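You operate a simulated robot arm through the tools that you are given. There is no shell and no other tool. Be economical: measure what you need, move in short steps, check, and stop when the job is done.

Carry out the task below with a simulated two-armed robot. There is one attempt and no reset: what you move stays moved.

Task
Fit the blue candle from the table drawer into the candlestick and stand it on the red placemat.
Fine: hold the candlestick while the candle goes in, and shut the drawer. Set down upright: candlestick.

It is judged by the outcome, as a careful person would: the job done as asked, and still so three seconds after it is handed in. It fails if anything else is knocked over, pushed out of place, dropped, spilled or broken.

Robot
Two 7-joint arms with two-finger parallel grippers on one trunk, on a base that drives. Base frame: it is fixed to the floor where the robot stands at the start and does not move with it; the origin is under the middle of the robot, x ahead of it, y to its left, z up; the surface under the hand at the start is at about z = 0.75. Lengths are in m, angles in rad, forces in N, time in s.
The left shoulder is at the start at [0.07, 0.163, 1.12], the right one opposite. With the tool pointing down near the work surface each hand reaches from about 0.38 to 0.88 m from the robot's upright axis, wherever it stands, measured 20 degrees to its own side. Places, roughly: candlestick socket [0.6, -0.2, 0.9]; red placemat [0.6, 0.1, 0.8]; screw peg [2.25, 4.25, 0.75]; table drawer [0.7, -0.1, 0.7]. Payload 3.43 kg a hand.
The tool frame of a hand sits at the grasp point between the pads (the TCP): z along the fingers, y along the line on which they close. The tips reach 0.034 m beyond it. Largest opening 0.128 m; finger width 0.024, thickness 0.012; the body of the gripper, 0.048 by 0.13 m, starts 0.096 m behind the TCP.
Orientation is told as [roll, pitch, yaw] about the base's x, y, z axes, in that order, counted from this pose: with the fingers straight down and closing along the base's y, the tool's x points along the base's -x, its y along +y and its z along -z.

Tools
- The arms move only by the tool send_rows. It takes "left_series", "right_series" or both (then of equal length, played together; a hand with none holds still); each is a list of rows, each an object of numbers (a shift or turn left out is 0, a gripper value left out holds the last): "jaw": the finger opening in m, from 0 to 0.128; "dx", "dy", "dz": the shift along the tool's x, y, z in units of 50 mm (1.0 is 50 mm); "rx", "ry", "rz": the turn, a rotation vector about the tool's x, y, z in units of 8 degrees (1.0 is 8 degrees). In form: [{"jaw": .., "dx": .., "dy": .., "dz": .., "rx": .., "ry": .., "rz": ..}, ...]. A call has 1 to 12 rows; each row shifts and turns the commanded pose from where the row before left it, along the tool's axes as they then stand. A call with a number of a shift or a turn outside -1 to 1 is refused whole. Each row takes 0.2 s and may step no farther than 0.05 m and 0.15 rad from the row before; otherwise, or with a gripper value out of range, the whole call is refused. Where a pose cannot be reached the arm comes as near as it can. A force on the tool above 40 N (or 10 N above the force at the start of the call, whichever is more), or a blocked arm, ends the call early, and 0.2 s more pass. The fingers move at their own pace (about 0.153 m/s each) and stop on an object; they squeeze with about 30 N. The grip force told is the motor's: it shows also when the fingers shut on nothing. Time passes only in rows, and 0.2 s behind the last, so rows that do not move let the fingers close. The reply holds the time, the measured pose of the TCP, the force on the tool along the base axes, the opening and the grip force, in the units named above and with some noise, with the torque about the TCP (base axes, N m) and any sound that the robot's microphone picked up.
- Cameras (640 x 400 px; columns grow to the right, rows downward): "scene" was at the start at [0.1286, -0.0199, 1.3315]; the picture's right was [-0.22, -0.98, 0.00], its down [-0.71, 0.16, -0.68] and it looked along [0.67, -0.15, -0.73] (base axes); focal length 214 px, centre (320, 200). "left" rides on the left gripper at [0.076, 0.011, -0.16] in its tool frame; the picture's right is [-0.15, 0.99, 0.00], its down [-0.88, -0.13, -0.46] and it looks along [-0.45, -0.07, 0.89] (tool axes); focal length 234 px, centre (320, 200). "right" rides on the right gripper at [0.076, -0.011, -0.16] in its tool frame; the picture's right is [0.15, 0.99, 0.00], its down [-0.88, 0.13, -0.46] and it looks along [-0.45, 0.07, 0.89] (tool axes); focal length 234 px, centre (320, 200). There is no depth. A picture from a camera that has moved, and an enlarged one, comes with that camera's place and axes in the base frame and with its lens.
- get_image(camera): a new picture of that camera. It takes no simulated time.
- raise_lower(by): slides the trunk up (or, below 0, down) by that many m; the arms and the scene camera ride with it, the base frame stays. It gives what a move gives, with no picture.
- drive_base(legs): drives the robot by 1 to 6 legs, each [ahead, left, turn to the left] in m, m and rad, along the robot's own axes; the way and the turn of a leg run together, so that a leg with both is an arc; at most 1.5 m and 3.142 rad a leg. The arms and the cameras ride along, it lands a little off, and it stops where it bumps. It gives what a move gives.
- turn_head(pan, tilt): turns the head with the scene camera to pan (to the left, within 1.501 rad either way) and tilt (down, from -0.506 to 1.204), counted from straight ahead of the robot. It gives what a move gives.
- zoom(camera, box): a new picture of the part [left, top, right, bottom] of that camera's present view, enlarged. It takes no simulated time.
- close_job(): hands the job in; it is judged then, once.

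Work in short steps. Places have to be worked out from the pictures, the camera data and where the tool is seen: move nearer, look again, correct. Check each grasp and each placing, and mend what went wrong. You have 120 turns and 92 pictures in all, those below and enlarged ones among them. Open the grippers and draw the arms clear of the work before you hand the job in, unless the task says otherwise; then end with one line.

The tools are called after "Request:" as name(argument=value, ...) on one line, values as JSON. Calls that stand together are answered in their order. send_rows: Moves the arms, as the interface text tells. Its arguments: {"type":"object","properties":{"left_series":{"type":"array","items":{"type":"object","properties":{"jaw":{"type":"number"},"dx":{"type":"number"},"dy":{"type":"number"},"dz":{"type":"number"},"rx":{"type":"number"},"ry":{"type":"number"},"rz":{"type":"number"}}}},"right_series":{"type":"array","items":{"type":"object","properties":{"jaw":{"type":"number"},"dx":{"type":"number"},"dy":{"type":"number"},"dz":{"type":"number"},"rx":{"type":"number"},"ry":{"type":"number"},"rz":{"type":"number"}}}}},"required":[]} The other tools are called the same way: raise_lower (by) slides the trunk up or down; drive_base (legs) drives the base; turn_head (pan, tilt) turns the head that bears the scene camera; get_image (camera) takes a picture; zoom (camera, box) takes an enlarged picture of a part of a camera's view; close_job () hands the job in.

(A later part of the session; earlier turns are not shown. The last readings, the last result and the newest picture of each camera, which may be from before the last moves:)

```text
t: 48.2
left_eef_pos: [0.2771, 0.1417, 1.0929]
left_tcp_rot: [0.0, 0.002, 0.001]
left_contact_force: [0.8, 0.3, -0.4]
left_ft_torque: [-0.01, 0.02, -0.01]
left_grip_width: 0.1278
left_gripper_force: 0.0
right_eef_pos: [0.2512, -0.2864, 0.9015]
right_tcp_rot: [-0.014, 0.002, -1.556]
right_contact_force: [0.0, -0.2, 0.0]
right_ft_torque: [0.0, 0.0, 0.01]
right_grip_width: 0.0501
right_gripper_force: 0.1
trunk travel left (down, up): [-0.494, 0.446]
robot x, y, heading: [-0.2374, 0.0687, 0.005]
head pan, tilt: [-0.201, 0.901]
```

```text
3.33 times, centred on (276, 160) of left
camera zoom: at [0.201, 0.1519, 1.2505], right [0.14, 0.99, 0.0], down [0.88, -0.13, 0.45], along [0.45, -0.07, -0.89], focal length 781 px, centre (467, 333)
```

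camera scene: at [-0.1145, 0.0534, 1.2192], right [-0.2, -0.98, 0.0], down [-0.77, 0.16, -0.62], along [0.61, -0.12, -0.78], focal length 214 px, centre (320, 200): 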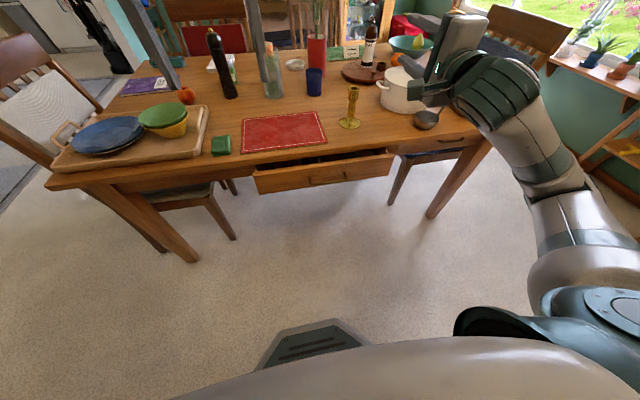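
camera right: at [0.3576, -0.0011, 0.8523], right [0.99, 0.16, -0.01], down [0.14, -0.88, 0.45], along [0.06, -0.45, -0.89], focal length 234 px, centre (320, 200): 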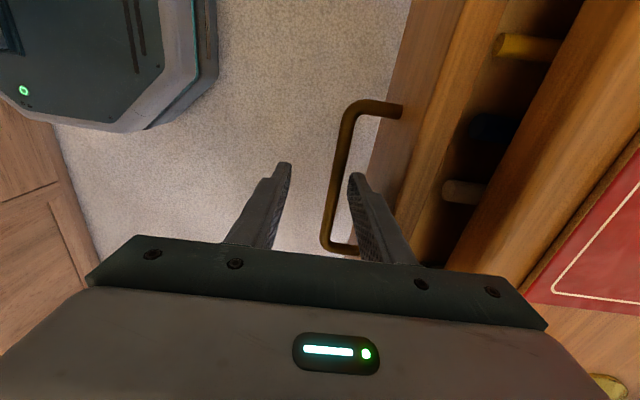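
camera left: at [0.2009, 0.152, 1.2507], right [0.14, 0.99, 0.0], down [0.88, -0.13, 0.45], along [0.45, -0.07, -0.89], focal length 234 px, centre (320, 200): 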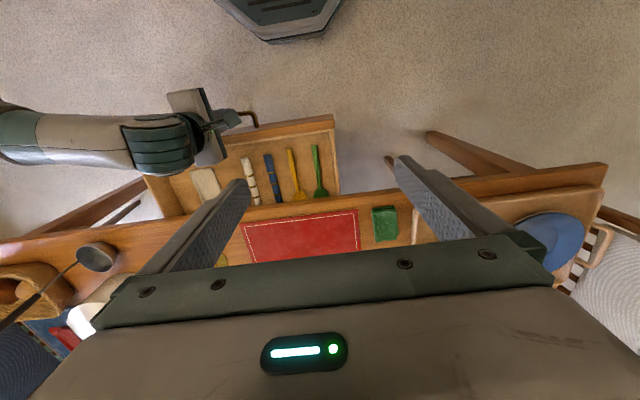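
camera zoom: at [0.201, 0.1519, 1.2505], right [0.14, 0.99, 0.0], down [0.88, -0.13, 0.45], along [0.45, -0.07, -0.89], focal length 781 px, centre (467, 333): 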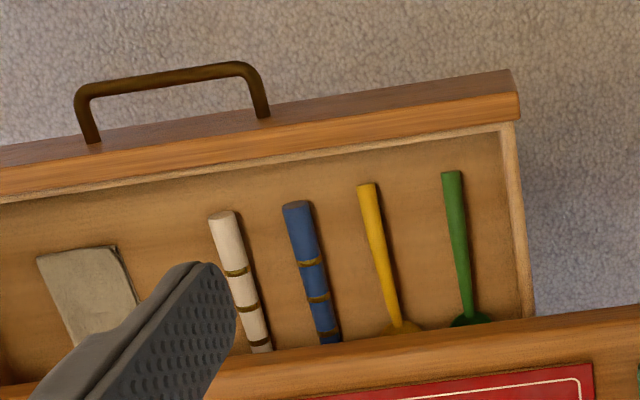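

Wick is at the far end and the base is near the robot, so pitching the hand forward will stand the candle base down. Blue candle: y≈-0.014, from x≈0.375 to 0.52, diameter ≈0.022. I bring the left hand above x≈0.41 with the jaw at 0.05 and check.

Request:
send_rows(left_series=[{"jaw": 0.05, "dx": -0.9}, {"dx": -0.9}, {"dx": -0.8}, {"dy": -0.9}, {"dy": -0.9}, {"dy": -0.9}, {"dy": -0.4}, {"dz": 0.9}, {"dz": 0.9}, {"dz": 0.9}, {"dz": 0.9}, {"dz": 0.9}])

Request:
send_rows(left_series=[{"dz": 0.9}, {"dz": 0.9}])

Request:
get_image(camera="left")

```text
t: 50.8
left_eef_pos: [0.4078, -0.0129, 0.8656]
left_tcp_rot: [0.001, 0.0, 0.001]
left_contact_force: [-0.2, -1.2, -0.6]
left_ft_torque: [0.01, 0.01, 0.0]
left_grip_width: 0.05
left_gripper_force: 0.0
right_eef_pos: [0.2517, -0.2863, 0.9015]
right_tcp_rot: [-0.015, 0.002, -1.559]
right_contact_force: [0.7, 0.1, -0.2]
right_ft_torque: [-0.02, 0.02, 0.01]
right_grip_width: 0.0503
right_gripper_force: 0.1
trunk travel left (down, up): [-0.494, 0.446]
robot x, y, heading: [-0.2398, 0.0713, -0.0]
head pan, tilt: [-0.201, 0.901]
```

```text
t: 51.4
left_eef_pos: [0.4052, -0.0167, 0.7769]
left_tcp_rot: [0.0, 0.001, 0.002]
left_contact_force: [0.3, -0.7, -0.6]
left_ft_torque: [-0.01, 0.0, 0.01]
left_grip_width: 0.0502
left_gripper_force: 0.0
right_eef_pos: [0.2531, -0.2861, 0.9023]
right_tcp_rot: [-0.014, 0.004, -1.559]
right_contact_force: [-0.5, 0.1, 0.8]
right_ft_torque: [0.01, 0.0, -0.01]
right_grip_width: 0.0503
right_gripper_force: 0.1
trunk travel left (down, up): [-0.494, 0.446]
robot x, y, heading: [-0.2377, 0.0698, -0.002]
head pan, tilt: [-0.201, 0.901]
```

```text
62 pictures are left
camera left: at [0.3288, -0.0048, 0.9352], right [0.15, 0.99, 0.0], down [0.88, -0.13, 0.46], along [0.45, -0.07, -0.89], focal length 234 px, centre (320, 200)
```

left: 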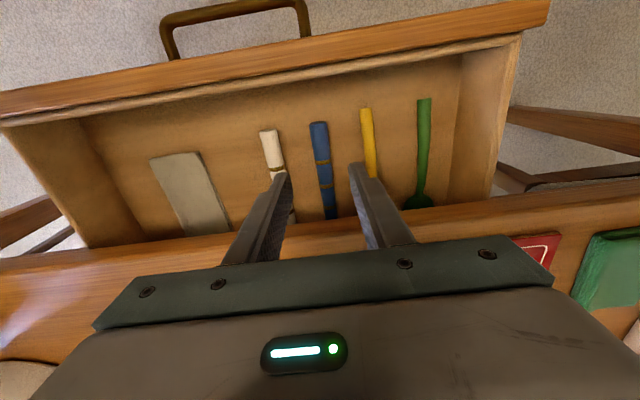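

Candle axis y≈-0.014, aligned with the jaw. I descend to about z=0.677 in small steps.

Request:
send_rows(left_series=[{"dz": 0.8}, {"dz": 0.7}, {"dz": 0.3}, {"dz": 0.15}])

Request:
zoom(camera="scene", box=[260, 120, 380, 195])

```text
t: 52.4
left_eef_pos: [0.4079, -0.0157, 0.6802]
left_tcp_rot: [-0.001, 0.002, 0.002]
left_contact_force: [0.7, 0.4, -0.4]
left_ft_torque: [-0.07, -0.03, 0.0]
left_grip_width: 0.0498
left_gripper_force: 0.0
right_eef_pos: [0.2513, -0.2856, 0.9019]
right_tcp_rot: [-0.01, 0.001, -1.557]
right_contact_force: [-0.4, -0.1, -0.2]
right_ft_torque: [0.0, 0.03, 0.0]
right_grip_width: 0.0501
right_gripper_force: 0.1
trunk travel left (down, up): [-0.494, 0.446]
robot x, y, heading: [-0.2398, 0.0739, -0.0]
head pan, tilt: [-0.201, 0.901]
```

```text
5.33 times, centred on (320, 158) of scene
camera zoom: at [-0.1144, 0.0538, 1.2192], right [-0.2, -0.98, 0.0], down [-0.77, 0.16, -0.62], along [0.61, -0.12, -0.78], focal length 1144 px, centre (320, 427)
```

zoom: 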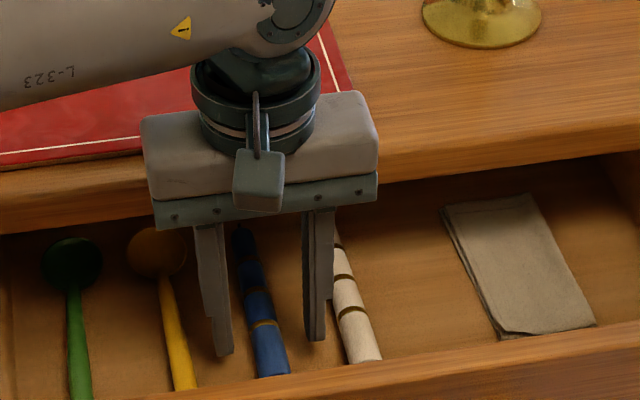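

The fingers straddle the blue candle. I go down another centimetre in small steps, watching the force.

Request:
send_rows(left_series=[{"dz": 0.1}, {"dz": 0.1}])

```text
t: 53.0
left_eef_pos: [0.4085, -0.0161, 0.6711]
left_tcp_rot: [0.0, 0.002, 0.001]
left_contact_force: [-1.0, 1.0, -0.7]
left_ft_torque: [0.0, -0.04, 0.01]
left_grip_width: 0.0498
left_gripper_force: 0.1
right_eef_pos: [0.2514, -0.285, 0.9017]
right_tcp_rot: [-0.011, 0.003, -1.559]
right_contact_force: [0.4, -0.3, 0.0]
right_ft_torque: [-0.02, 0.02, 0.01]
right_grip_width: 0.0498
right_gripper_force: 0.0
trunk travel left (down, up): [-0.494, 0.446]
robot x, y, heading: [-0.2429, 0.068, -0.002]
head pan, tilt: [-0.201, 0.901]
```

No contact yet; one more small step, then close, and lift a little.

Request:
send_rows(left_series=[{"dz": 0.06}, {"jaw": 0.0}, {"jaw": 0.0}, {"jaw": 0.0}])

Request:
zoom(camera="scene", box=[260, 120, 380, 195])

```text
t: 54.0
left_eef_pos: [0.4069, -0.0167, 0.667]
left_tcp_rot: [0.001, 0.002, 0.001]
left_contact_force: [0.2, -1.1, -0.2]
left_ft_torque: [-0.04, 0.01, 0.04]
left_grip_width: 0.02
left_gripper_force: 29.7
right_eef_pos: [0.2512, -0.2851, 0.9018]
right_tcp_rot: [-0.013, 0.002, -1.558]
right_contact_force: [0.1, 0.1, 0.0]
right_ft_torque: [-0.01, 0.02, 0.01]
right_grip_width: 0.05
right_gripper_force: 0.0
trunk travel left (down, up): [-0.494, 0.446]
robot x, y, heading: [-0.2392, 0.071, 0.002]
head pan, tilt: [-0.201, 0.901]
```

```text
5.33 times, centred on (320, 158) of scene
camera zoom: at [-0.1144, 0.0538, 1.2192], right [-0.2, -0.98, 0.0], down [-0.77, 0.16, -0.62], along [0.61, -0.12, -0.78], focal length 1144 px, centre (320, 427)
```

zoom: 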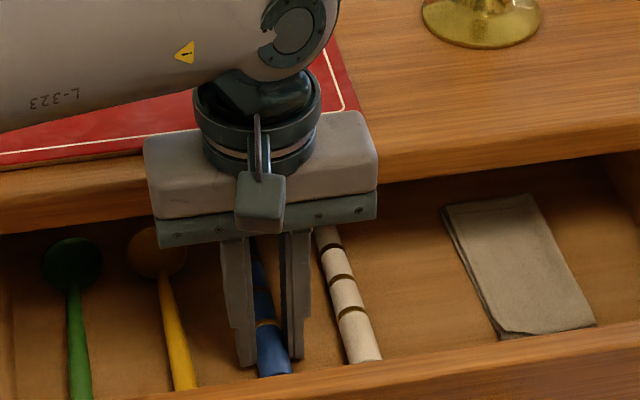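

Gripped (0.020 diameter) about 3.5 cm from the base. I slide the candle 4.5 cm toward the robot with a slight lift, so I can re-grip it nearer the middle.

Request:
send_rows(left_series=[{"dz": -0.1}, {"dx": 0.3}, {"dx": 0.3}, {"dx": 0.3}, {"dz": 0.1}, {"jaw": 0.045}, {"jaw": 0.045}, {"dx": -0.3}, {"dx": -0.3}, {"dx": -0.3}, {"jaw": 0.0}, {"jaw": 0.0}])

Request:
send_rows(left_series=[{"jaw": 0.0}, {"dz": -0.5}, {"dz": -0.9}, {"dz": -0.9}, {"dz": -0.9}])

Request:
zoom(camera="scene", box=[220, 80, 420, 205])

```text
t: 56.6
left_eef_pos: [0.406, -0.0155, 0.6666]
left_tcp_rot: [0.0, 0.003, 0.003]
left_contact_force: [0.5, 0.2, -0.1]
left_ft_torque: [-0.04, -0.01, 0.02]
left_grip_width: 0.0185
left_gripper_force: 30.0
right_eef_pos: [0.2506, -0.2845, 0.9016]
right_tcp_rot: [-0.013, 0.001, -1.559]
right_contact_force: [0.5, -0.3, 0.0]
right_ft_torque: [-0.01, -0.02, 0.03]
right_grip_width: 0.0499
right_gripper_force: 0.0
trunk travel left (down, up): [-0.494, 0.446]
robot x, y, heading: [-0.2387, 0.0678, -0.001]
head pan, tilt: [-0.201, 0.901]
```

```text
t: 57.8
left_eef_pos: [0.4018, -0.0148, 0.8267]
left_tcp_rot: [-0.001, -0.003, 0.0]
left_contact_force: [-0.5, 0.1, 0.8]
left_ft_torque: [-0.04, -0.01, -0.01]
left_grip_width: 0.0002
left_gripper_force: 30.0
right_eef_pos: [0.2499, -0.2855, 0.9025]
right_tcp_rot: [-0.012, 0.001, -1.558]
right_contact_force: [-0.6, -0.9, -0.7]
right_ft_torque: [0.0, -0.03, -0.02]
right_grip_width: 0.0499
right_gripper_force: 0.2
trunk travel left (down, up): [-0.494, 0.446]
robot x, y, heading: [-0.2417, 0.07, -0.002]
head pan, tilt: [-0.201, 0.901]
```

```text
3.20 times, centred on (320, 142) of scene
camera zoom: at [-0.116, 0.0537, 1.2196], right [-0.2, -0.98, 0.0], down [-0.77, 0.16, -0.62], along [0.61, -0.12, -0.78], focal length 686 px, centre (320, 384)
```

zoom: 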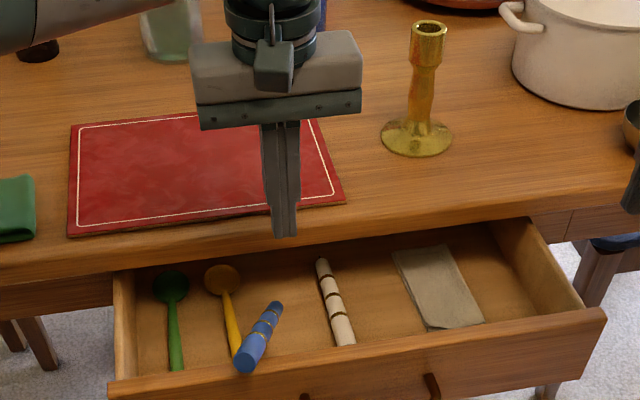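

The far tip was still under the tabletop, so lifting pulled it out of the grip; the candle now lies askew in the drawer. I look at it with the left camera.

Request:
send_rows(left_series=[{"jaw": 0.05, "dx": 0.8}, {"dx": 0.8, "dz": -0.2}])

Request:
zoom(camera="left", box=[200, 60, 456, 220])

Request:
zoom(camera="scene", box=[270, 140, 350, 190])

```text
t: 58.4
left_eef_pos: [0.3284, -0.0136, 0.8364]
left_tcp_rot: [0.0, 0.0, 0.001]
left_contact_force: [0.0, 0.8, -0.5]
left_ft_torque: [-0.02, 0.01, 0.01]
left_grip_width: 0.0502
left_gripper_force: 0.1
right_eef_pos: [0.251, -0.2844, 0.9012]
right_tcp_rot: [-0.013, 0.002, -1.559]
right_contact_force: [-0.2, -0.3, -0.1]
right_ft_torque: [0.0, 0.01, -0.02]
right_grip_width: 0.0501
right_gripper_force: 0.1
trunk travel left (down, up): [-0.494, 0.446]
robot x, y, heading: [-0.2408, 0.0711, 0.002]
head pan, tilt: [-0.201, 0.901]
```

```text
2.50 times, centred on (328, 140) of left
camera zoom: at [0.2517, -0.0021, 0.9952], right [0.14, 0.99, 0.0], down [0.88, -0.13, 0.46], along [0.45, -0.07, -0.89], focal length 585 px, centre (300, 350)
```

zoom: 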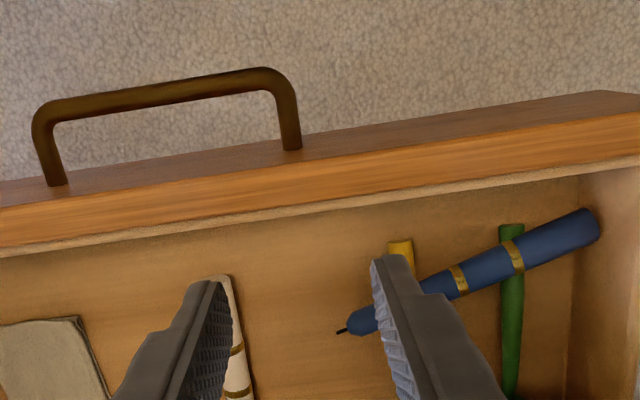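

```text
8.00 times, centred on (310, 165) of scene
camera zoom: at [-0.1146, 0.0538, 1.2193], right [-0.2, -0.98, 0.0], down [-0.77, 0.16, -0.62], along [0.61, -0.12, -0.78], focal length 1716 px, centre (400, 480)
```

zoom: 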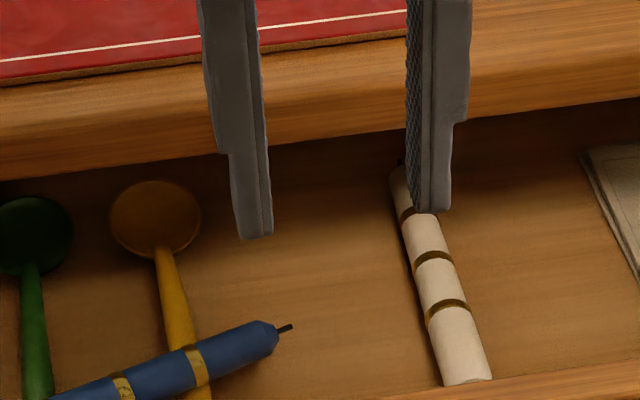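

The candle now lies across the spoon handles roughly along y: base near (0.364, 0.150), tip near (0.407, 0.013), clear of the table edge. That works well: I move the left hand over its middle (0.386, 0.08) and yaw so it closes across the candle.

Request:
send_rows(left_series=[{"dx": -0.6, "dy": 0.6}, {"dx": -0.55, "dy": 0.6}, {"dy": 0.67}, {"rz": 1}, {"rz": 1}, {"rz": 1}, {"rz": 1}, {"rz": 1}, {"rz": 1}, {"rz": 1}, {"rz": 1}, {"rz": 1}])

Request:
get_image(camera="left")

Request:
zoom(camera="scene", box=[250, 120, 378, 200])

```text
t: 61.0
left_eef_pos: [0.3841, 0.0806, 0.8364]
left_tcp_rot: [-0.001, 0.002, -1.116]
left_contact_force: [-0.7, -0.2, -0.3]
left_ft_torque: [-0.01, -0.01, -0.02]
left_grip_width: 0.05
left_gripper_force: 0.1
left hand out of reach, approached as far as the arm can: row 12
right_eef_pos: [0.251, -0.2851, 0.9023]
right_tcp_rot: [-0.012, 0.002, -1.558]
right_contact_force: [-0.6, 0.0, -0.4]
right_ft_torque: [0.01, 0.05, 0.01]
right_grip_width: 0.0502
right_gripper_force: 0.0
trunk travel left (down, up): [-0.494, 0.446]
robot x, y, heading: [-0.2361, 0.0716, 0.003]
head pan, tilt: [-0.201, 0.901]
```

```text
56 pictures are left
camera left: at [0.3608, 0.153, 0.9949], right [0.95, 0.3, 0.0], down [0.27, -0.85, 0.46], along [0.14, -0.43, -0.89], focal length 234 px, centre (320, 200)
```

left: 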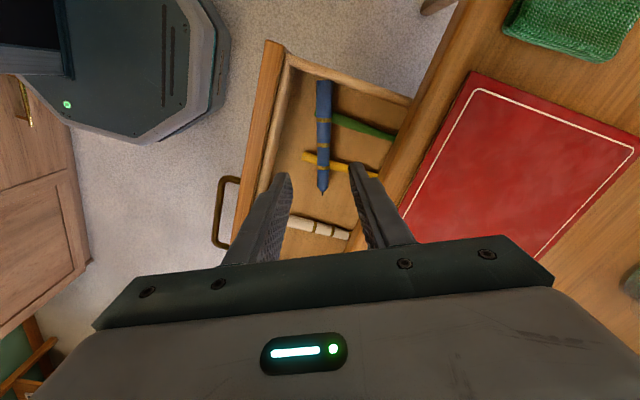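

```text
5.00 times, centred on (314, 160) of scene
camera zoom: at [-0.1145, 0.0538, 1.2192], right [-0.2, -0.98, 0.0], down [-0.77, 0.16, -0.62], along [0.61, -0.12, -0.78], focal length 1072 px, centre (350, 400)
```

zoom: 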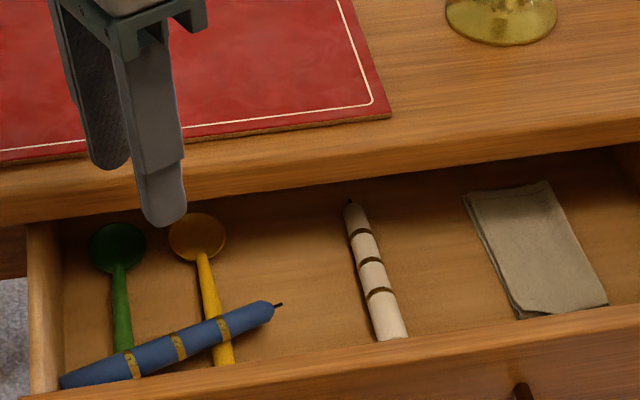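

Yaw stopped at 64° versus the 73° ideal, which is close enough (the jaw will align the candle). I descend over its middle.

Request:
send_rows(left_series=[{"dy": 0.07, "dz": 0.8}, {"dz": 0.9}, {"dz": 0.9}, {"dz": 0.4}])

Request:
zoom(camera="left", box=[220, 50, 428, 180])

Request:
zoom(camera="scene", box=[250, 120, 378, 200])

```text
t: 62.0
left_eef_pos: [0.3896, 0.0827, 0.6863]
left_tcp_rot: [0.001, 0.0, -1.116]
left_contact_force: [0.4, 0.1, -0.1]
left_ft_torque: [-0.01, 0.0, 0.01]
left_grip_width: 0.05
left_gripper_force: 0.1
right_eef_pos: [0.2518, -0.2853, 0.9016]
right_tcp_rot: [-0.013, 0.002, -1.559]
right_contact_force: [-0.5, 0.1, -0.5]
right_ft_torque: [0.03, -0.01, 0.0]
right_grip_width: 0.05
right_gripper_force: 0.1
trunk travel left (down, up): [-0.494, 0.446]
robot x, y, heading: [-0.2403, 0.0747, 0.001]
head pan, tilt: [-0.201, 0.901]
```

```text
3.08 times, centred on (324, 115) of left
camera zoom: at [0.3646, 0.1553, 0.8444], right [0.95, 0.3, 0.0], down [0.27, -0.85, 0.46], along [0.14, -0.43, -0.89], focal length 720 px, centre (308, 462)
```

zoom: 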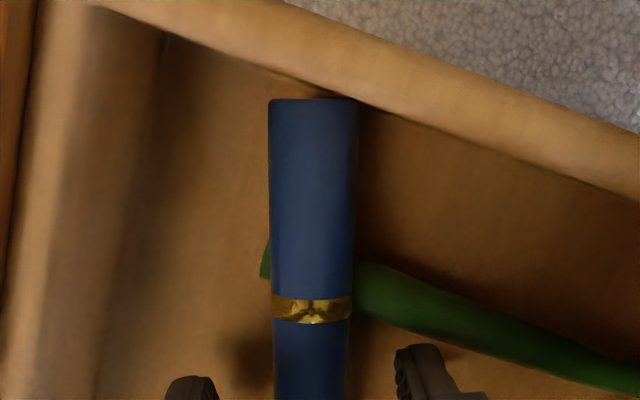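

```text
5.00 times, centred on (314, 160) of scene
camera zoom: at [-0.1148, 0.0535, 1.2193], right [-0.2, -0.98, 0.0], down [-0.77, 0.16, -0.62], along [0.61, -0.12, -0.78], focal length 1072 px, centre (350, 400)
```

zoom: 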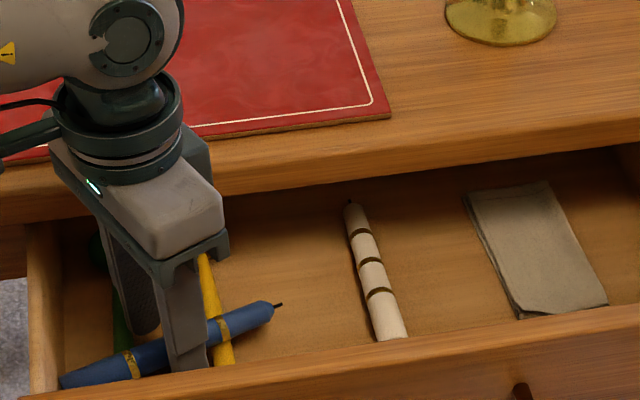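

The fingers straddle the candle with room between the spoons. I go ~1 cm lower and close.

Request:
send_rows(left_series=[{"dz": 0.12}, {"dz": 0.1}, {"jaw": 0.0}, {"jaw": 0.0}, {"jaw": 0.0}])

Request:
zoom(camera="scene", box=[250, 120, 378, 200])

```text
t: 63.2
left_eef_pos: [0.3874, 0.0809, 0.6753]
left_tcp_rot: [-0.001, 0.0, -1.114]
left_contact_force: [0.8, -0.4, -0.2]
left_ft_torque: [-0.04, -0.01, 0.04]
left_grip_width: 0.018
left_gripper_force: 29.9
right_eef_pos: [0.2517, -0.2859, 0.9023]
right_tcp_rot: [-0.011, 0.001, -1.559]
right_contact_force: [0.3, 0.5, 0.1]
right_ft_torque: [-0.01, 0.02, -0.02]
right_grip_width: 0.05
right_gripper_force: 0.1
trunk travel left (down, up): [-0.494, 0.446]
robot x, y, heading: [-0.239, 0.0744, 0.004]
head pan, tilt: [-0.201, 0.901]
```

```text
5.00 times, centred on (314, 160) of scene
camera zoom: at [-0.1146, 0.0538, 1.2192], right [-0.2, -0.98, 0.0], down [-0.77, 0.16, -0.62], along [0.61, -0.12, -0.78], focal length 1072 px, centre (350, 400)
```

zoom: 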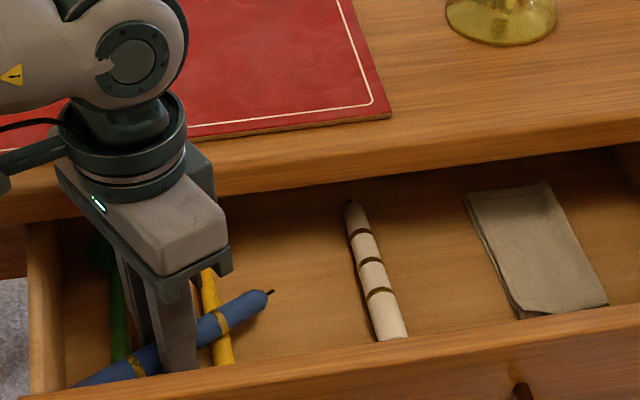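

Gripped at 0.018 and aligned. Lift in steps to z≈0.84.

Request:
send_rows(left_series=[{"dz": -0.3}, {"dz": -0.5}, {"dz": -0.5}, {"dz": -0.5}, {"dz": -0.7}, {"dz": -0.8}])

Request:
get_image(camera="left")

Request:
zoom(camera="scene", box=[220, 80, 420, 205])

```text
t: 64.6
left_eef_pos: [0.3848, 0.0814, 0.8408]
left_tcp_rot: [0.0, -0.002, -1.114]
left_contact_force: [-0.3, -0.1, -0.2]
left_ft_torque: [0.03, 0.02, -0.01]
left_grip_width: 0.0184
left_gripper_force: 30.0
right_eef_pos: [0.2503, -0.2864, 0.9015]
right_tcp_rot: [-0.01, 0.003, -1.558]
right_contact_force: [0.2, -0.9, 0.6]
right_ft_torque: [0.03, -0.03, -0.02]
right_grip_width: 0.05
right_gripper_force: 0.1
trunk travel left (down, up): [-0.494, 0.446]
robot x, y, heading: [-0.2383, 0.0726, -0.002]
head pan, tilt: [-0.201, 0.901]
```

```text
51 pictures are left
camera left: at [0.3602, 0.1546, 0.9994], right [0.95, 0.3, 0.0], down [0.27, -0.85, 0.46], along [0.14, -0.43, -0.89], focal length 234 px, centre (320, 200)
```

left: 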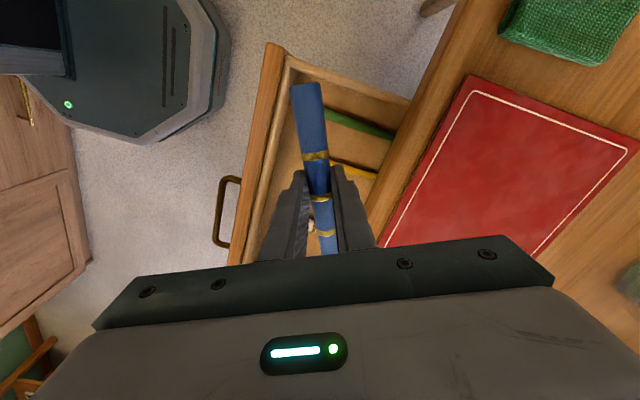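

```text
3.20 times, centred on (320, 142) of scene
camera zoom: at [-0.1151, 0.0535, 1.2192], right [-0.2, -0.98, 0.0], down [-0.77, 0.16, -0.62], along [0.61, -0.12, -0.78], focal length 686 px, centre (320, 384)
```

zoom: 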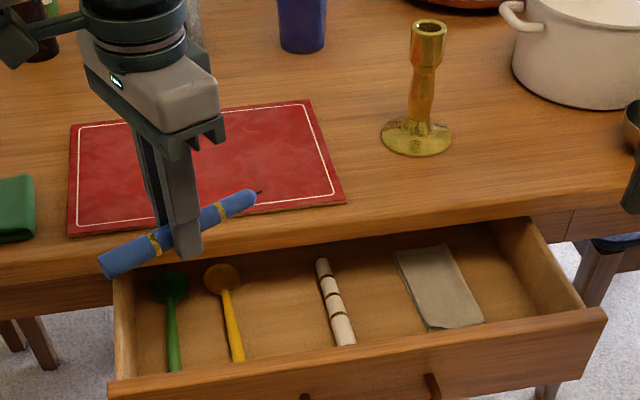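

I have the candle. Next I shut the drawer: right hand closed, down in front of the handle at x≈0.225, then push the bar along +x until near the table edge.

Request:
send_rows(right_series=[{"jaw": 0.0, "dy": -0.5}, {"dx": 0.9}, {"dx": 0.9}, {"dx": 0.9}, {"dx": 0.9}, {"dx": 0.6}, {"dz": 0.9}, {"dz": 0.9}, {"dz": 0.9}, {"dz": 0.9}, {"dz": 0.8}])

Request:
get_image(camera="right")

```text
t: 67.0
left_eef_pos: [0.3843, 0.0812, 0.8404]
left_tcp_rot: [-0.001, -0.001, -1.115]
left_contact_force: [0.0, 0.2, -1.3]
left_ft_torque: [0.02, 0.03, 0.04]
left_grip_width: 0.0179
left_gripper_force: 29.8
right_eef_pos: [0.221, -0.0743, 0.6837]
right_tcp_rot: [-0.011, 0.003, -1.559]
right_contact_force: [0.3, 0.2, -0.2]
right_ft_torque: [0.0, 0.01, 0.0]
right_grip_width: 0.0
right_gripper_force: 29.9
trunk travel left (down, up): [-0.494, 0.446]
robot x, y, heading: [-0.2417, 0.0717, 0.001]
head pan, tilt: [-0.201, 0.901]
```

```text
49 pictures are left
camera right: at [0.2125, 0.0013, 0.8446], right [0.99, 0.16, -0.01], down [0.15, -0.88, 0.45], along [0.06, -0.45, -0.89], focal length 234 px, centre (320, 200)
```

right: 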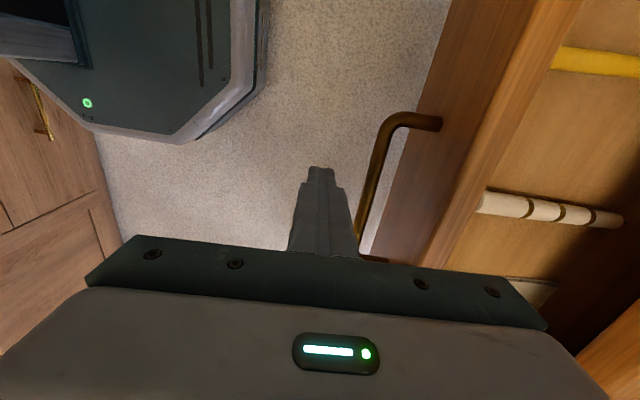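

Good: closed fingers are in front of the bar. I push gently to TCP x≈0.415.

Request:
send_rows(right_series=[{"dy": 0.4}, {"dy": 0.4}, {"dy": 0.4}, {"dy": 0.4}, {"dy": 0.4}, {"dy": 0.4}, {"dy": 0.4}, {"dy": 0.4}, {"dy": 0.4}, {"dy": 0.25}])

Request:
get_image(camera="right")

```text
t: 69.2
left_eef_pos: [0.3848, 0.0829, 0.8398]
left_tcp_rot: [-0.002, -0.002, -1.114]
left_contact_force: [0.1, 0.0, -1.0]
left_ft_torque: [0.01, 0.0, -0.01]
left_grip_width: 0.0181
left_gripper_force: 29.6
right_eef_pos: [0.4152, -0.0696, 0.6805]
right_tcp_rot: [-0.012, 0.001, -1.558]
right_contact_force: [0.8, 0.5, -0.2]
right_ft_torque: [-0.04, 0.01, -0.01]
right_grip_width: 0.0001
right_gripper_force: 30.3
trunk travel left (down, up): [-0.494, 0.446]
robot x, y, heading: [-0.237, 0.0735, -0.001]
head pan, tilt: [-0.201, 0.901]
```

```text
48 pictures are left
camera right: at [0.4059, 0.006, 0.8404], right [0.99, 0.16, -0.01], down [0.15, -0.88, 0.45], along [0.06, -0.45, -0.89], focal length 234 px, centre (320, 200)
```

right: 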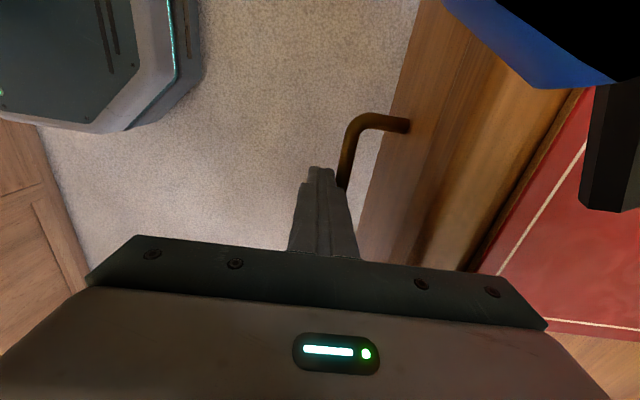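

The bar is at ≈0.43; the rest has to go under the tabletop overhang. I retract 5 cm and tilt the right hand forward ~70°.

Request:
send_rows(right_series=[{"dy": -0.6}, {"dy": -0.6}, {"rx": -0.97}, {"rx": -0.97}, {"rx": -0.97}, {"rx": -0.97}, {"rx": -0.97}, {"rx": -0.97}, {"rx": -0.97}, {"rx": -0.97}, {"rx": -0.97}])

Request:
get_image(camera="right")

```text
t: 71.6
left_eef_pos: [0.3852, 0.0819, 0.8398]
left_tcp_rot: [0.0, 0.0, -1.116]
left_contact_force: [0.3, 0.2, -0.6]
left_ft_torque: [0.0, -0.01, 0.0]
left_grip_width: 0.0181
left_gripper_force: 29.9
right_eef_pos: [0.354, -0.0604, 0.6854]
right_tcp_rot: [0.839, 0.01, -1.547]
right_contact_force: [-0.3, 0.1, -0.4]
right_ft_torque: [0.03, 0.02, 0.02]
right_grip_width: 0.0
right_gripper_force: 29.9
right hand out of reach, approached as far as the arm can: row 9, 10, 11
trunk travel left (down, up): [-0.494, 0.446]
robot x, y, heading: [-0.2407, 0.0669, -0.001]
head pan, tilt: [-0.201, 0.901]
```

```text
47 pictures are left
camera right: at [0.2262, 0.0114, 0.7837], right [0.66, 0.16, 0.74], down [-0.23, -0.89, 0.39], along [0.72, -0.43, -0.55], focal length 234 px, centre (320, 200)
```

right: 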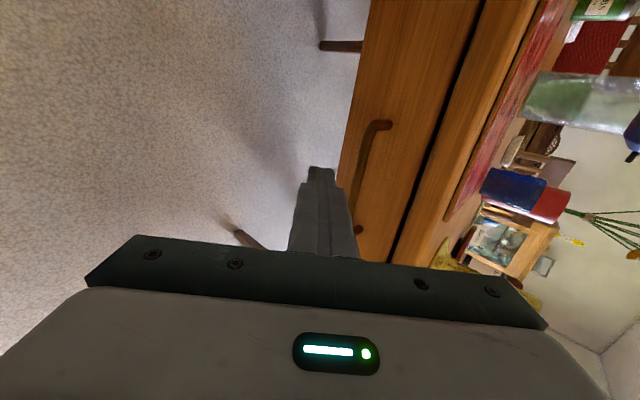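

Tilt is at 48°, limited by closeness. I move forward 3 cm toward the bar and tilt further.

Request:
send_rows(right_series=[{"dz": 0.45, "dy": 0.4}, {"rx": -0.9}, {"rx": -0.9}, {"rx": -0.9}])

```text
t: 72.6
left_eef_pos: [0.3842, 0.0817, 0.8407]
left_tcp_rot: [-0.001, 0.0, -1.115]
left_contact_force: [1.1, 0.3, -0.2]
left_ft_torque: [-0.01, 0.01, 0.01]
left_grip_width: 0.0183
left_gripper_force: 30.0
right_eef_pos: [0.3807, -0.0492, 0.684]
right_tcp_rot: [0.872, 0.018, -1.536]
right_contact_force: [-0.4, 0.0, 0.7]
right_ft_torque: [0.03, -0.01, 0.03]
right_grip_width: 0.0
right_gripper_force: 29.9
right hand out of reach, approached as far as the arm can: row 2, 3, 4
trunk travel left (down, up): [-0.494, 0.446]
robot x, y, heading: [-0.2418, 0.07, -0.001]
head pan, tilt: [-0.201, 0.901]
```

Tilt 50° will do: contacting the bar with the upper fingertip corner keeps the fingers below the table edge. I push along +X in small steps until resistance.

Request:
send_rows(right_series=[{"dz": 0.2, "dy": 0.26}, {"dz": 0.28, "dy": 0.23}, {"dz": 0.28, "dy": 0.23}])

Request:
get_image(camera="right")

```text
t: 73.4
left_eef_pos: [0.3846, 0.0818, 0.8402]
left_tcp_rot: [-0.001, 0.0, -1.115]
left_contact_force: [-0.6, 0.5, -0.7]
left_ft_torque: [0.0, 0.03, 0.01]
left_grip_width: 0.018
left_gripper_force: 30.1
right_eef_pos: [0.4332, -0.0479, 0.6862]
right_tcp_rot: [0.871, 0.017, -1.536]
right_contact_force: [-0.8, -0.3, 0.3]
right_ft_torque: [-0.01, 0.02, 0.0]
right_grip_width: 0.0
right_gripper_force: 30.5
trunk travel left (down, up): [-0.494, 0.446]
robot x, y, heading: [-0.2404, 0.0741, 0.0]
head pan, tilt: [-0.201, 0.901]
```

```text
46 pictures are left
camera right: at [0.3024, 0.0217, 0.7806], right [0.63, 0.16, 0.76], down [-0.23, -0.9, 0.38], along [0.74, -0.42, -0.53], focal length 234 px, centre (320, 200)
```

right: 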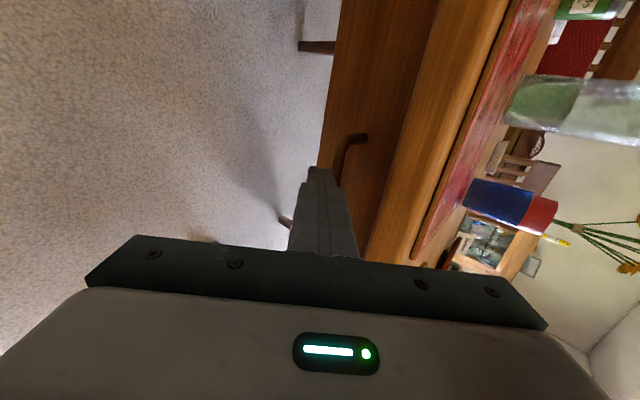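

Moving well. A few more small steps until it bottoms out.

Request:
send_rows(right_series=[{"dz": 0.1, "dy": 0.08}, {"dz": 0.1, "dy": 0.08}, {"dz": 0.1, "dy": 0.08}, {"dz": 0.1, "dy": 0.08}])

Request:
get_image(camera="right")

Request:
zoom(camera="scene", box=[220, 80, 420, 205])

```text
t: 74.2
left_eef_pos: [0.3815, 0.0794, 0.8419]
left_tcp_rot: [0.001, -0.001, -1.12]
left_contact_force: [-0.5, 0.0, -0.9]
left_ft_torque: [0.01, 0.02, 0.0]
left_grip_width: 0.0181
left_gripper_force: 30.0
right_eef_pos: [0.4427, -0.0465, 0.6859]
right_tcp_rot: [0.868, 0.017, -1.536]
right_contact_force: [-20.6, -5.1, 13.4]
right_ft_torque: [-0.19, -0.13, -0.3]
right_grip_width: 0.0003
right_gripper_force: 29.8
trunk travel left (down, up): [-0.494, 0.446]
robot x, y, heading: [-0.2417, 0.0688, -0.004]
head pan, tilt: [-0.201, 0.901]
stopped in row 3 (right hand): the force on the tool passed its limit at 47 N (the readings are from after the stop); the commanded pose is now the measured one
```

```text
45 pictures are left
camera right: at [0.3121, 0.0226, 0.7823], right [0.64, 0.16, 0.76], down [-0.23, -0.9, 0.38], along [0.74, -0.42, -0.53], focal length 234 px, centre (320, 200)
```

right: 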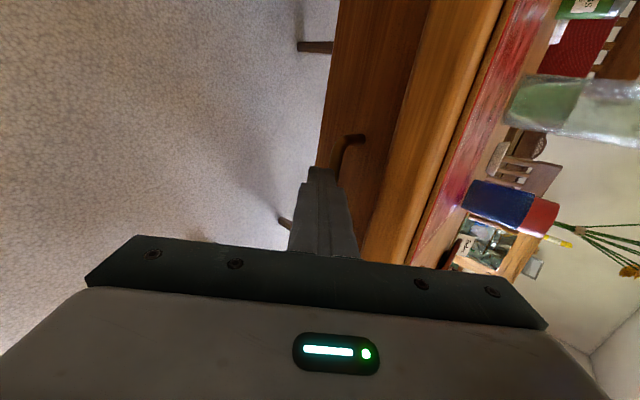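

```text
3.20 times, centred on (320, 142) of scene
camera zoom: at [-0.1186, 0.0533, 1.2198], right [-0.2, -0.98, 0.0], down [-0.77, 0.16, -0.62], along [0.61, -0.13, -0.78], focal length 686 px, centre (320, 384)
```

zoom: 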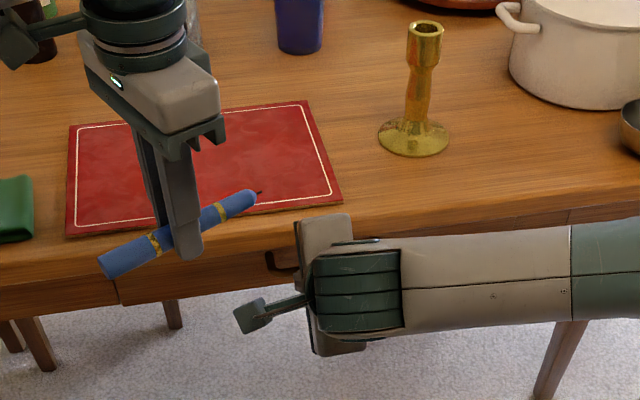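

The drawer stopped hard at the expected closed position. I retract the right hand, move it right, raise it, and view the drawer to confirm.

Request:
send_rows(right_series=[{"dz": -0.5, "dy": -0.42}, {"dz": -0.5, "dy": -0.42}, {"dx": -0.9}, {"dx": -0.9}, {"dx": -0.9}, {"dx": -0.9}, {"dz": -0.6, "dy": 0.75}, {"dz": -0.6, "dy": 0.75}, {"dz": -0.6, "dy": 0.75}, {"dz": -0.6, "dy": 0.75}, {"dz": -0.6, "dy": 0.75}])

Request:
zoom(camera="scene", box=[220, 80, 420, 205])

```text
t: 76.6
left_eef_pos: [0.382, 0.0807, 0.8401]
left_tcp_rot: [-0.001, 0.001, -1.119]
left_contact_force: [-0.6, 0.8, 0.2]
left_ft_torque: [-0.01, 0.0, 0.01]
left_grip_width: 0.0182
left_gripper_force: 30.0
right_eef_pos: [0.3942, -0.2345, 0.9221]
right_tcp_rot: [0.862, 0.016, -1.535]
right_contact_force: [-0.1, -0.5, -0.1]
right_ft_torque: [0.0, 0.01, -0.04]
right_grip_width: 0.0001
right_gripper_force: 30.5
trunk travel left (down, up): [-0.494, 0.446]
robot x, y, heading: [-0.2426, 0.0691, 0.0]
head pan, tilt: [-0.201, 0.901]
```

```text
3.20 times, centred on (320, 142) of scene
camera zoom: at [-0.1154, 0.0541, 1.2192], right [-0.2, -0.98, 0.0], down [-0.77, 0.16, -0.62], along [0.61, -0.13, -0.78], focal length 686 px, centre (320, 384)
```

zoom: 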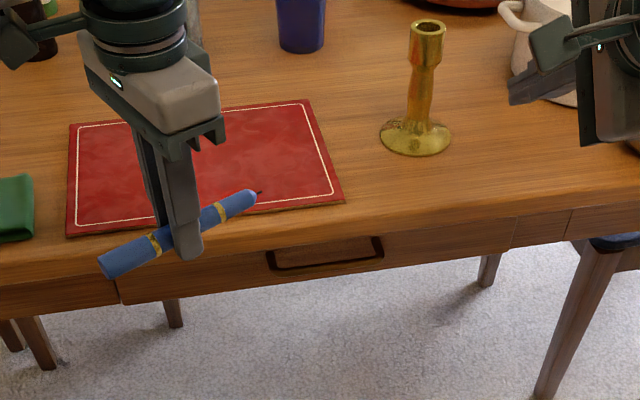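

Drawer is flush shut. Now both hands: the left raises and pitches so the candle stands up; the right rolls so its jaw closes horizontally (camera side below).

Request:
send_rows(left_series=[{"dz": -0.9}, {"dz": -0.9}, {"dz": -0.9}, {"dz": -0.9}, {"ry": -1}, {"ry": -1}, {"ry": -1}, {"ry": -1}, {"ry": -1}, {"ry": -1}, {"ry": -1}, {"ry": -1}], right_series=[{"jaw": 0.07}, {"rz": -1}, {"rz": -1}, {"rz": -1}, {"rz": -1}, {"rz": -1}, {"rz": -1}, {"rz": -1}, {"rz": -1}, {"rz": -1}, {"rz": -1}, {"rz": -1}])

Request:
send_rows(left_series=[{"ry": -1}, {"ry": -1}, {"ry": -1}, {"ry": -0.25}])

Request:
get_image(camera="scene")

```text
t: 79.2
left_eef_pos: [0.373, 0.0812, 1.0195]
left_tcp_rot: [-0.001, -1.12, -1.115]
left_contact_force: [0.1, 1.5, -0.2]
left_ft_torque: [-0.04, 0.0, 0.02]
left_grip_width: 0.0179
left_gripper_force: 30.0
left hand out of reach, approached as far as the arm can: row 4
right_eef_pos: [0.3939, -0.2319, 0.9211]
right_tcp_rot: [0.062, -0.862, -0.031]
right_contact_force: [-0.2, -0.1, 0.8]
right_ft_torque: [0.03, 0.0, -0.02]
right_grip_width: 0.0701
right_gripper_force: 0.2
trunk travel left (down, up): [-0.494, 0.446]
robot x, y, heading: [-0.242, 0.0711, -0.0]
head pan, tilt: [-0.201, 0.901]
```

```text
t: 80.2
left_eef_pos: [0.3716, 0.0793, 1.019]
left_tcp_rot: [-2.82, -1.569, 1.703]
left_contact_force: [0.1, -0.1, -0.7]
left_ft_torque: [0.01, -0.01, 0.0]
left_grip_width: 0.018
left_gripper_force: 30.1
right_eef_pos: [0.3931, -0.2319, 0.9195]
right_tcp_rot: [0.068, -0.863, -0.038]
right_contact_force: [-0.7, -0.2, 0.1]
right_ft_torque: [0.01, -0.04, -0.03]
right_grip_width: 0.07
right_gripper_force: 0.1
trunk travel left (down, up): [-0.494, 0.446]
robot x, y, heading: [-0.239, 0.0685, 0.001]
head pan, tilt: [-0.201, 0.901]
```

```text
42 pictures are left
camera scene: at [-0.1153, 0.0534, 1.2193], right [-0.2, -0.98, 0.0], down [-0.77, 0.16, -0.62], along [0.61, -0.12, -0.78], focal length 214 px, centre (320, 200)
```

scene: 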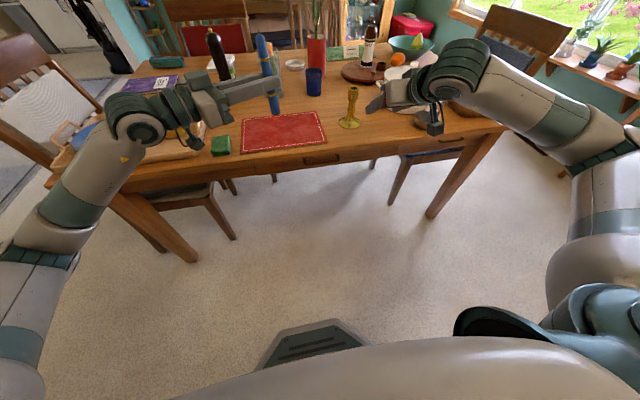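

Both hands are well posed and the candle is upright. I align the right hand to y≈-0.209 and drive forward 0.12 m, then look.

Request:
send_rows(right_series=[{"dy": 0.45}])

Request:
drive_base(legs=[[0.12, 0, 0]])

Request:
turn_head(pan=-0.2, tilt=0.8)

Request:
get_image(camera="scene")

Request:
get_image(camera="right")

```text
t: 80.6
left_eef_pos: [0.3718, 0.0812, 1.0191]
left_tcp_rot: [-1.998, -1.569, 0.882]
left_contact_force: [0.0, -0.3, -0.6]
left_ft_torque: [-0.01, 0.01, -0.05]
left_grip_width: 0.018
left_gripper_force: 30.0
right_eef_pos: [0.3936, -0.2093, 0.9205]
right_tcp_rot: [0.065, -0.86, -0.04]
right_contact_force: [0.2, 0.0, 0.4]
right_ft_torque: [0.01, -0.03, -0.02]
right_grip_width: 0.0698
right_gripper_force: 0.2
trunk travel left (down, up): [-0.494, 0.446]
robot x, y, heading: [-0.2371, 0.0727, 0.0]
head pan, tilt: [-0.201, 0.901]
```

```text
t: 81.8
left_eef_pos: [0.494, 0.0786, 1.0178]
left_tcp_rot: [-1.392, -1.57, 0.275]
left_contact_force: [0.0, -0.3, -1.0]
left_ft_torque: [-0.06, 0.0, -0.06]
left_grip_width: 0.018
left_gripper_force: 30.2
right_eef_pos: [0.5152, -0.2107, 0.9199]
right_tcp_rot: [0.066, -0.86, -0.039]
right_contact_force: [0.0, -0.4, -0.1]
right_ft_torque: [0.03, -0.01, -0.02]
right_grip_width: 0.07
right_gripper_force: 0.0
trunk travel left (down, up): [-0.494, 0.446]
robot x, y, heading: [-0.1196, 0.0742, -0.004]
head pan, tilt: [-0.201, 0.901]
```

```text
t: 82.5
left_eef_pos: [0.4936, 0.0804, 1.0177]
left_tcp_rot: [-1.595, -1.569, 0.478]
left_contact_force: [0.6, 0.5, -0.8]
left_ft_torque: [0.07, 0.02, 0.03]
left_grip_width: 0.018
left_gripper_force: 29.8
right_eef_pos: [0.5139, -0.2095, 0.9201]
right_tcp_rot: [0.067, -0.864, -0.038]
right_contact_force: [-0.3, 0.0, 0.0]
right_ft_torque: [-0.01, 0.01, 0.0]
right_grip_width: 0.0699
right_gripper_force: 0.1
trunk travel left (down, up): [-0.494, 0.446]
robot x, y, heading: [-0.1165, 0.0717, -0.005]
head pan, tilt: [-0.201, 0.799]
```

```text
41 pictures are left
camera scene: at [0.0105, 0.0522, 1.2271], right [-0.2, -0.98, 0.0], down [-0.7, 0.14, -0.7], along [0.68, -0.14, -0.72], focal length 214 px, centre (320, 200)
```

scene: 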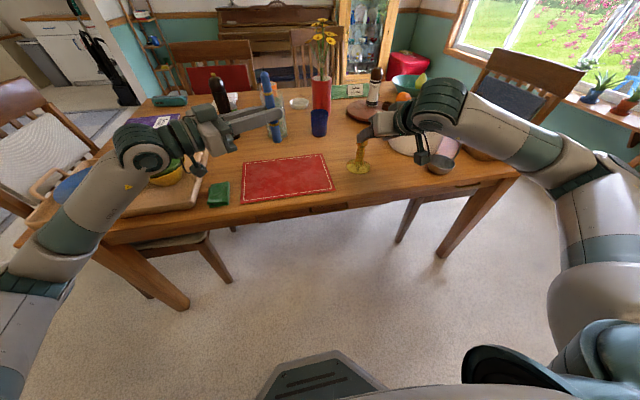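

```text
40 pictures are left
camera right: at [0.3447, -0.2257, 0.9662], right [-0.11, 0.99, -0.07], down [0.23, 0.09, 0.97], along [0.97, 0.09, -0.23], focal length 234 px, centre (320, 200)
```

right: 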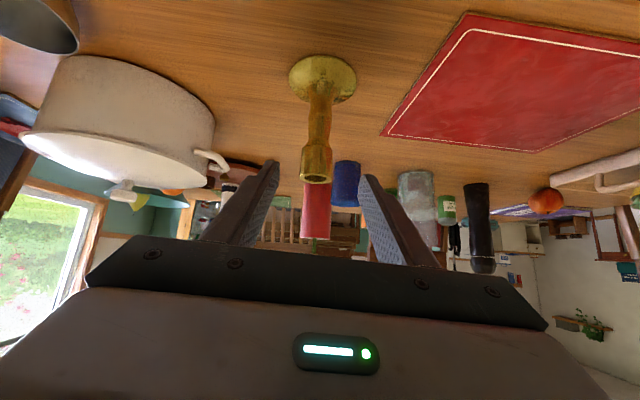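

Candlestick at (0.587, -0.210), rim z≈0.885, stem around z≈0.81. I null the small roll, lower the right hand to z≈0.815 and check before moving forward.

Request:
send_rows(right_series=[{"rz": -0.41}, {"dz": 0.455, "dx": 0.53}, {"dz": 0.455, "dx": 0.53}, {"dz": 0.455, "dx": 0.53}])

Request:
get_image(camera="right")

```text
t: 83.5
left_eef_pos: [0.4925, 0.0781, 1.0174]
left_tcp_rot: [-1.301, -1.569, 0.18]
left_contact_force: [0.5, 1.0, -0.2]
left_ft_torque: [0.01, 0.02, 0.01]
left_grip_width: 0.018
left_gripper_force: 29.6
right_eef_pos: [0.5146, -0.2104, 0.8167]
right_tcp_rot: [-0.001, -0.864, 0.049]
right_contact_force: [0.0, -0.1, 0.2]
right_ft_torque: [0.02, 0.0, -0.02]
right_grip_width: 0.0699
right_gripper_force: 0.0
trunk travel left (down, up): [-0.494, 0.446]
robot x, y, heading: [-0.1172, 0.076, 0.004]
head pan, tilt: [-0.201, 0.799]
```

```text
39 pictures are left
camera right: at [0.3459, -0.2301, 0.8626], right [-0.14, 0.98, -0.11], down [0.22, 0.14, 0.97], along [0.97, 0.11, -0.23], focal length 234 px, centre (320, 200)
```

right: 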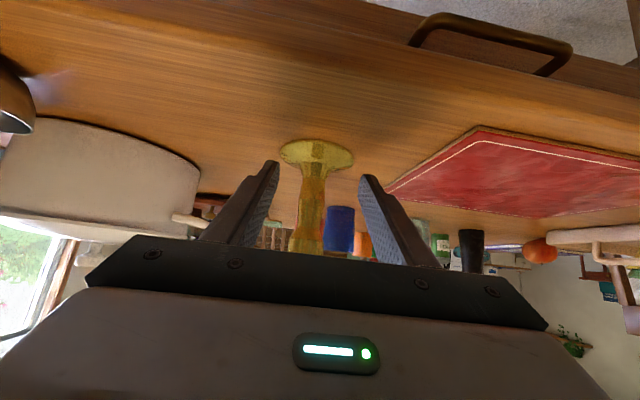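

Roll is nulled and the stem is centred between the fingers. I move forward 7 cm to put the stem at the TCP.

Request:
send_rows(right_series=[{"dz": 0.37, "dx": -0.32}, {"dz": 0.37, "dx": -0.32}, {"dz": 0.36, "dx": -0.31}])

Request:
get_image(camera="right")

Request:
zoom(camera="scene", box=[300, 80, 460, 180])

```text
t: 84.3
left_eef_pos: [0.4934, 0.0792, 1.018]
left_tcp_rot: [-1.483, -1.569, 0.364]
left_contact_force: [1.5, -0.2, -0.9]
left_ft_torque: [0.04, 0.01, -0.01]
left_grip_width: 0.018
left_gripper_force: 30.1
right_eef_pos: [0.5897, -0.2064, 0.8158]
right_tcp_rot: [-0.001, -0.862, 0.048]
right_contact_force: [-0.1, -0.7, -0.1]
right_ft_torque: [-0.03, -0.02, -0.01]
right_grip_width: 0.0702
right_gripper_force: 0.1
trunk travel left (down, up): [-0.494, 0.446]
robot x, y, heading: [-0.1178, 0.0681, 0.001]
head pan, tilt: [-0.201, 0.799]
```

```text
38 pictures are left
camera right: at [0.4198, -0.2266, 0.8622], right [-0.14, 0.98, -0.11], down [0.22, 0.14, 0.97], along [0.96, 0.12, -0.24], focal length 234 px, centre (320, 200)
```

right: 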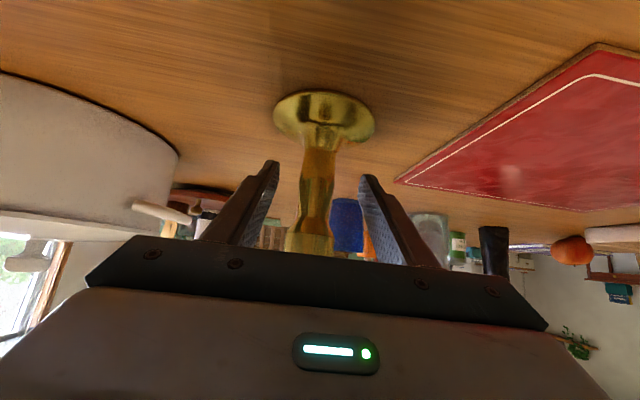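

```text
4.00 times, centred on (380, 130) of scene
camera zoom: at [0.0114, 0.0522, 1.227], right [-0.2, -0.98, 0.0], down [-0.7, 0.14, -0.7], along [0.68, -0.14, -0.72], focal length 858 px, centre (80, 480)
```

zoom: 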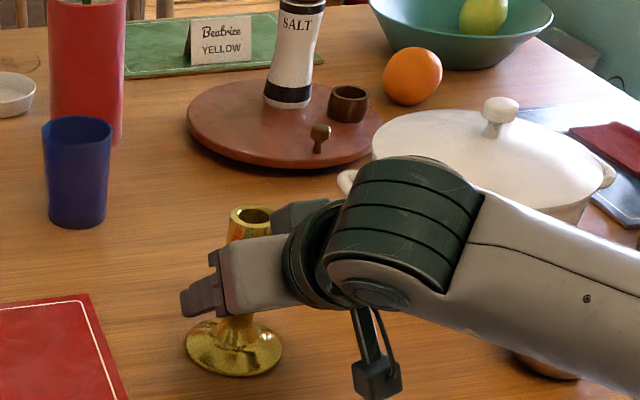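

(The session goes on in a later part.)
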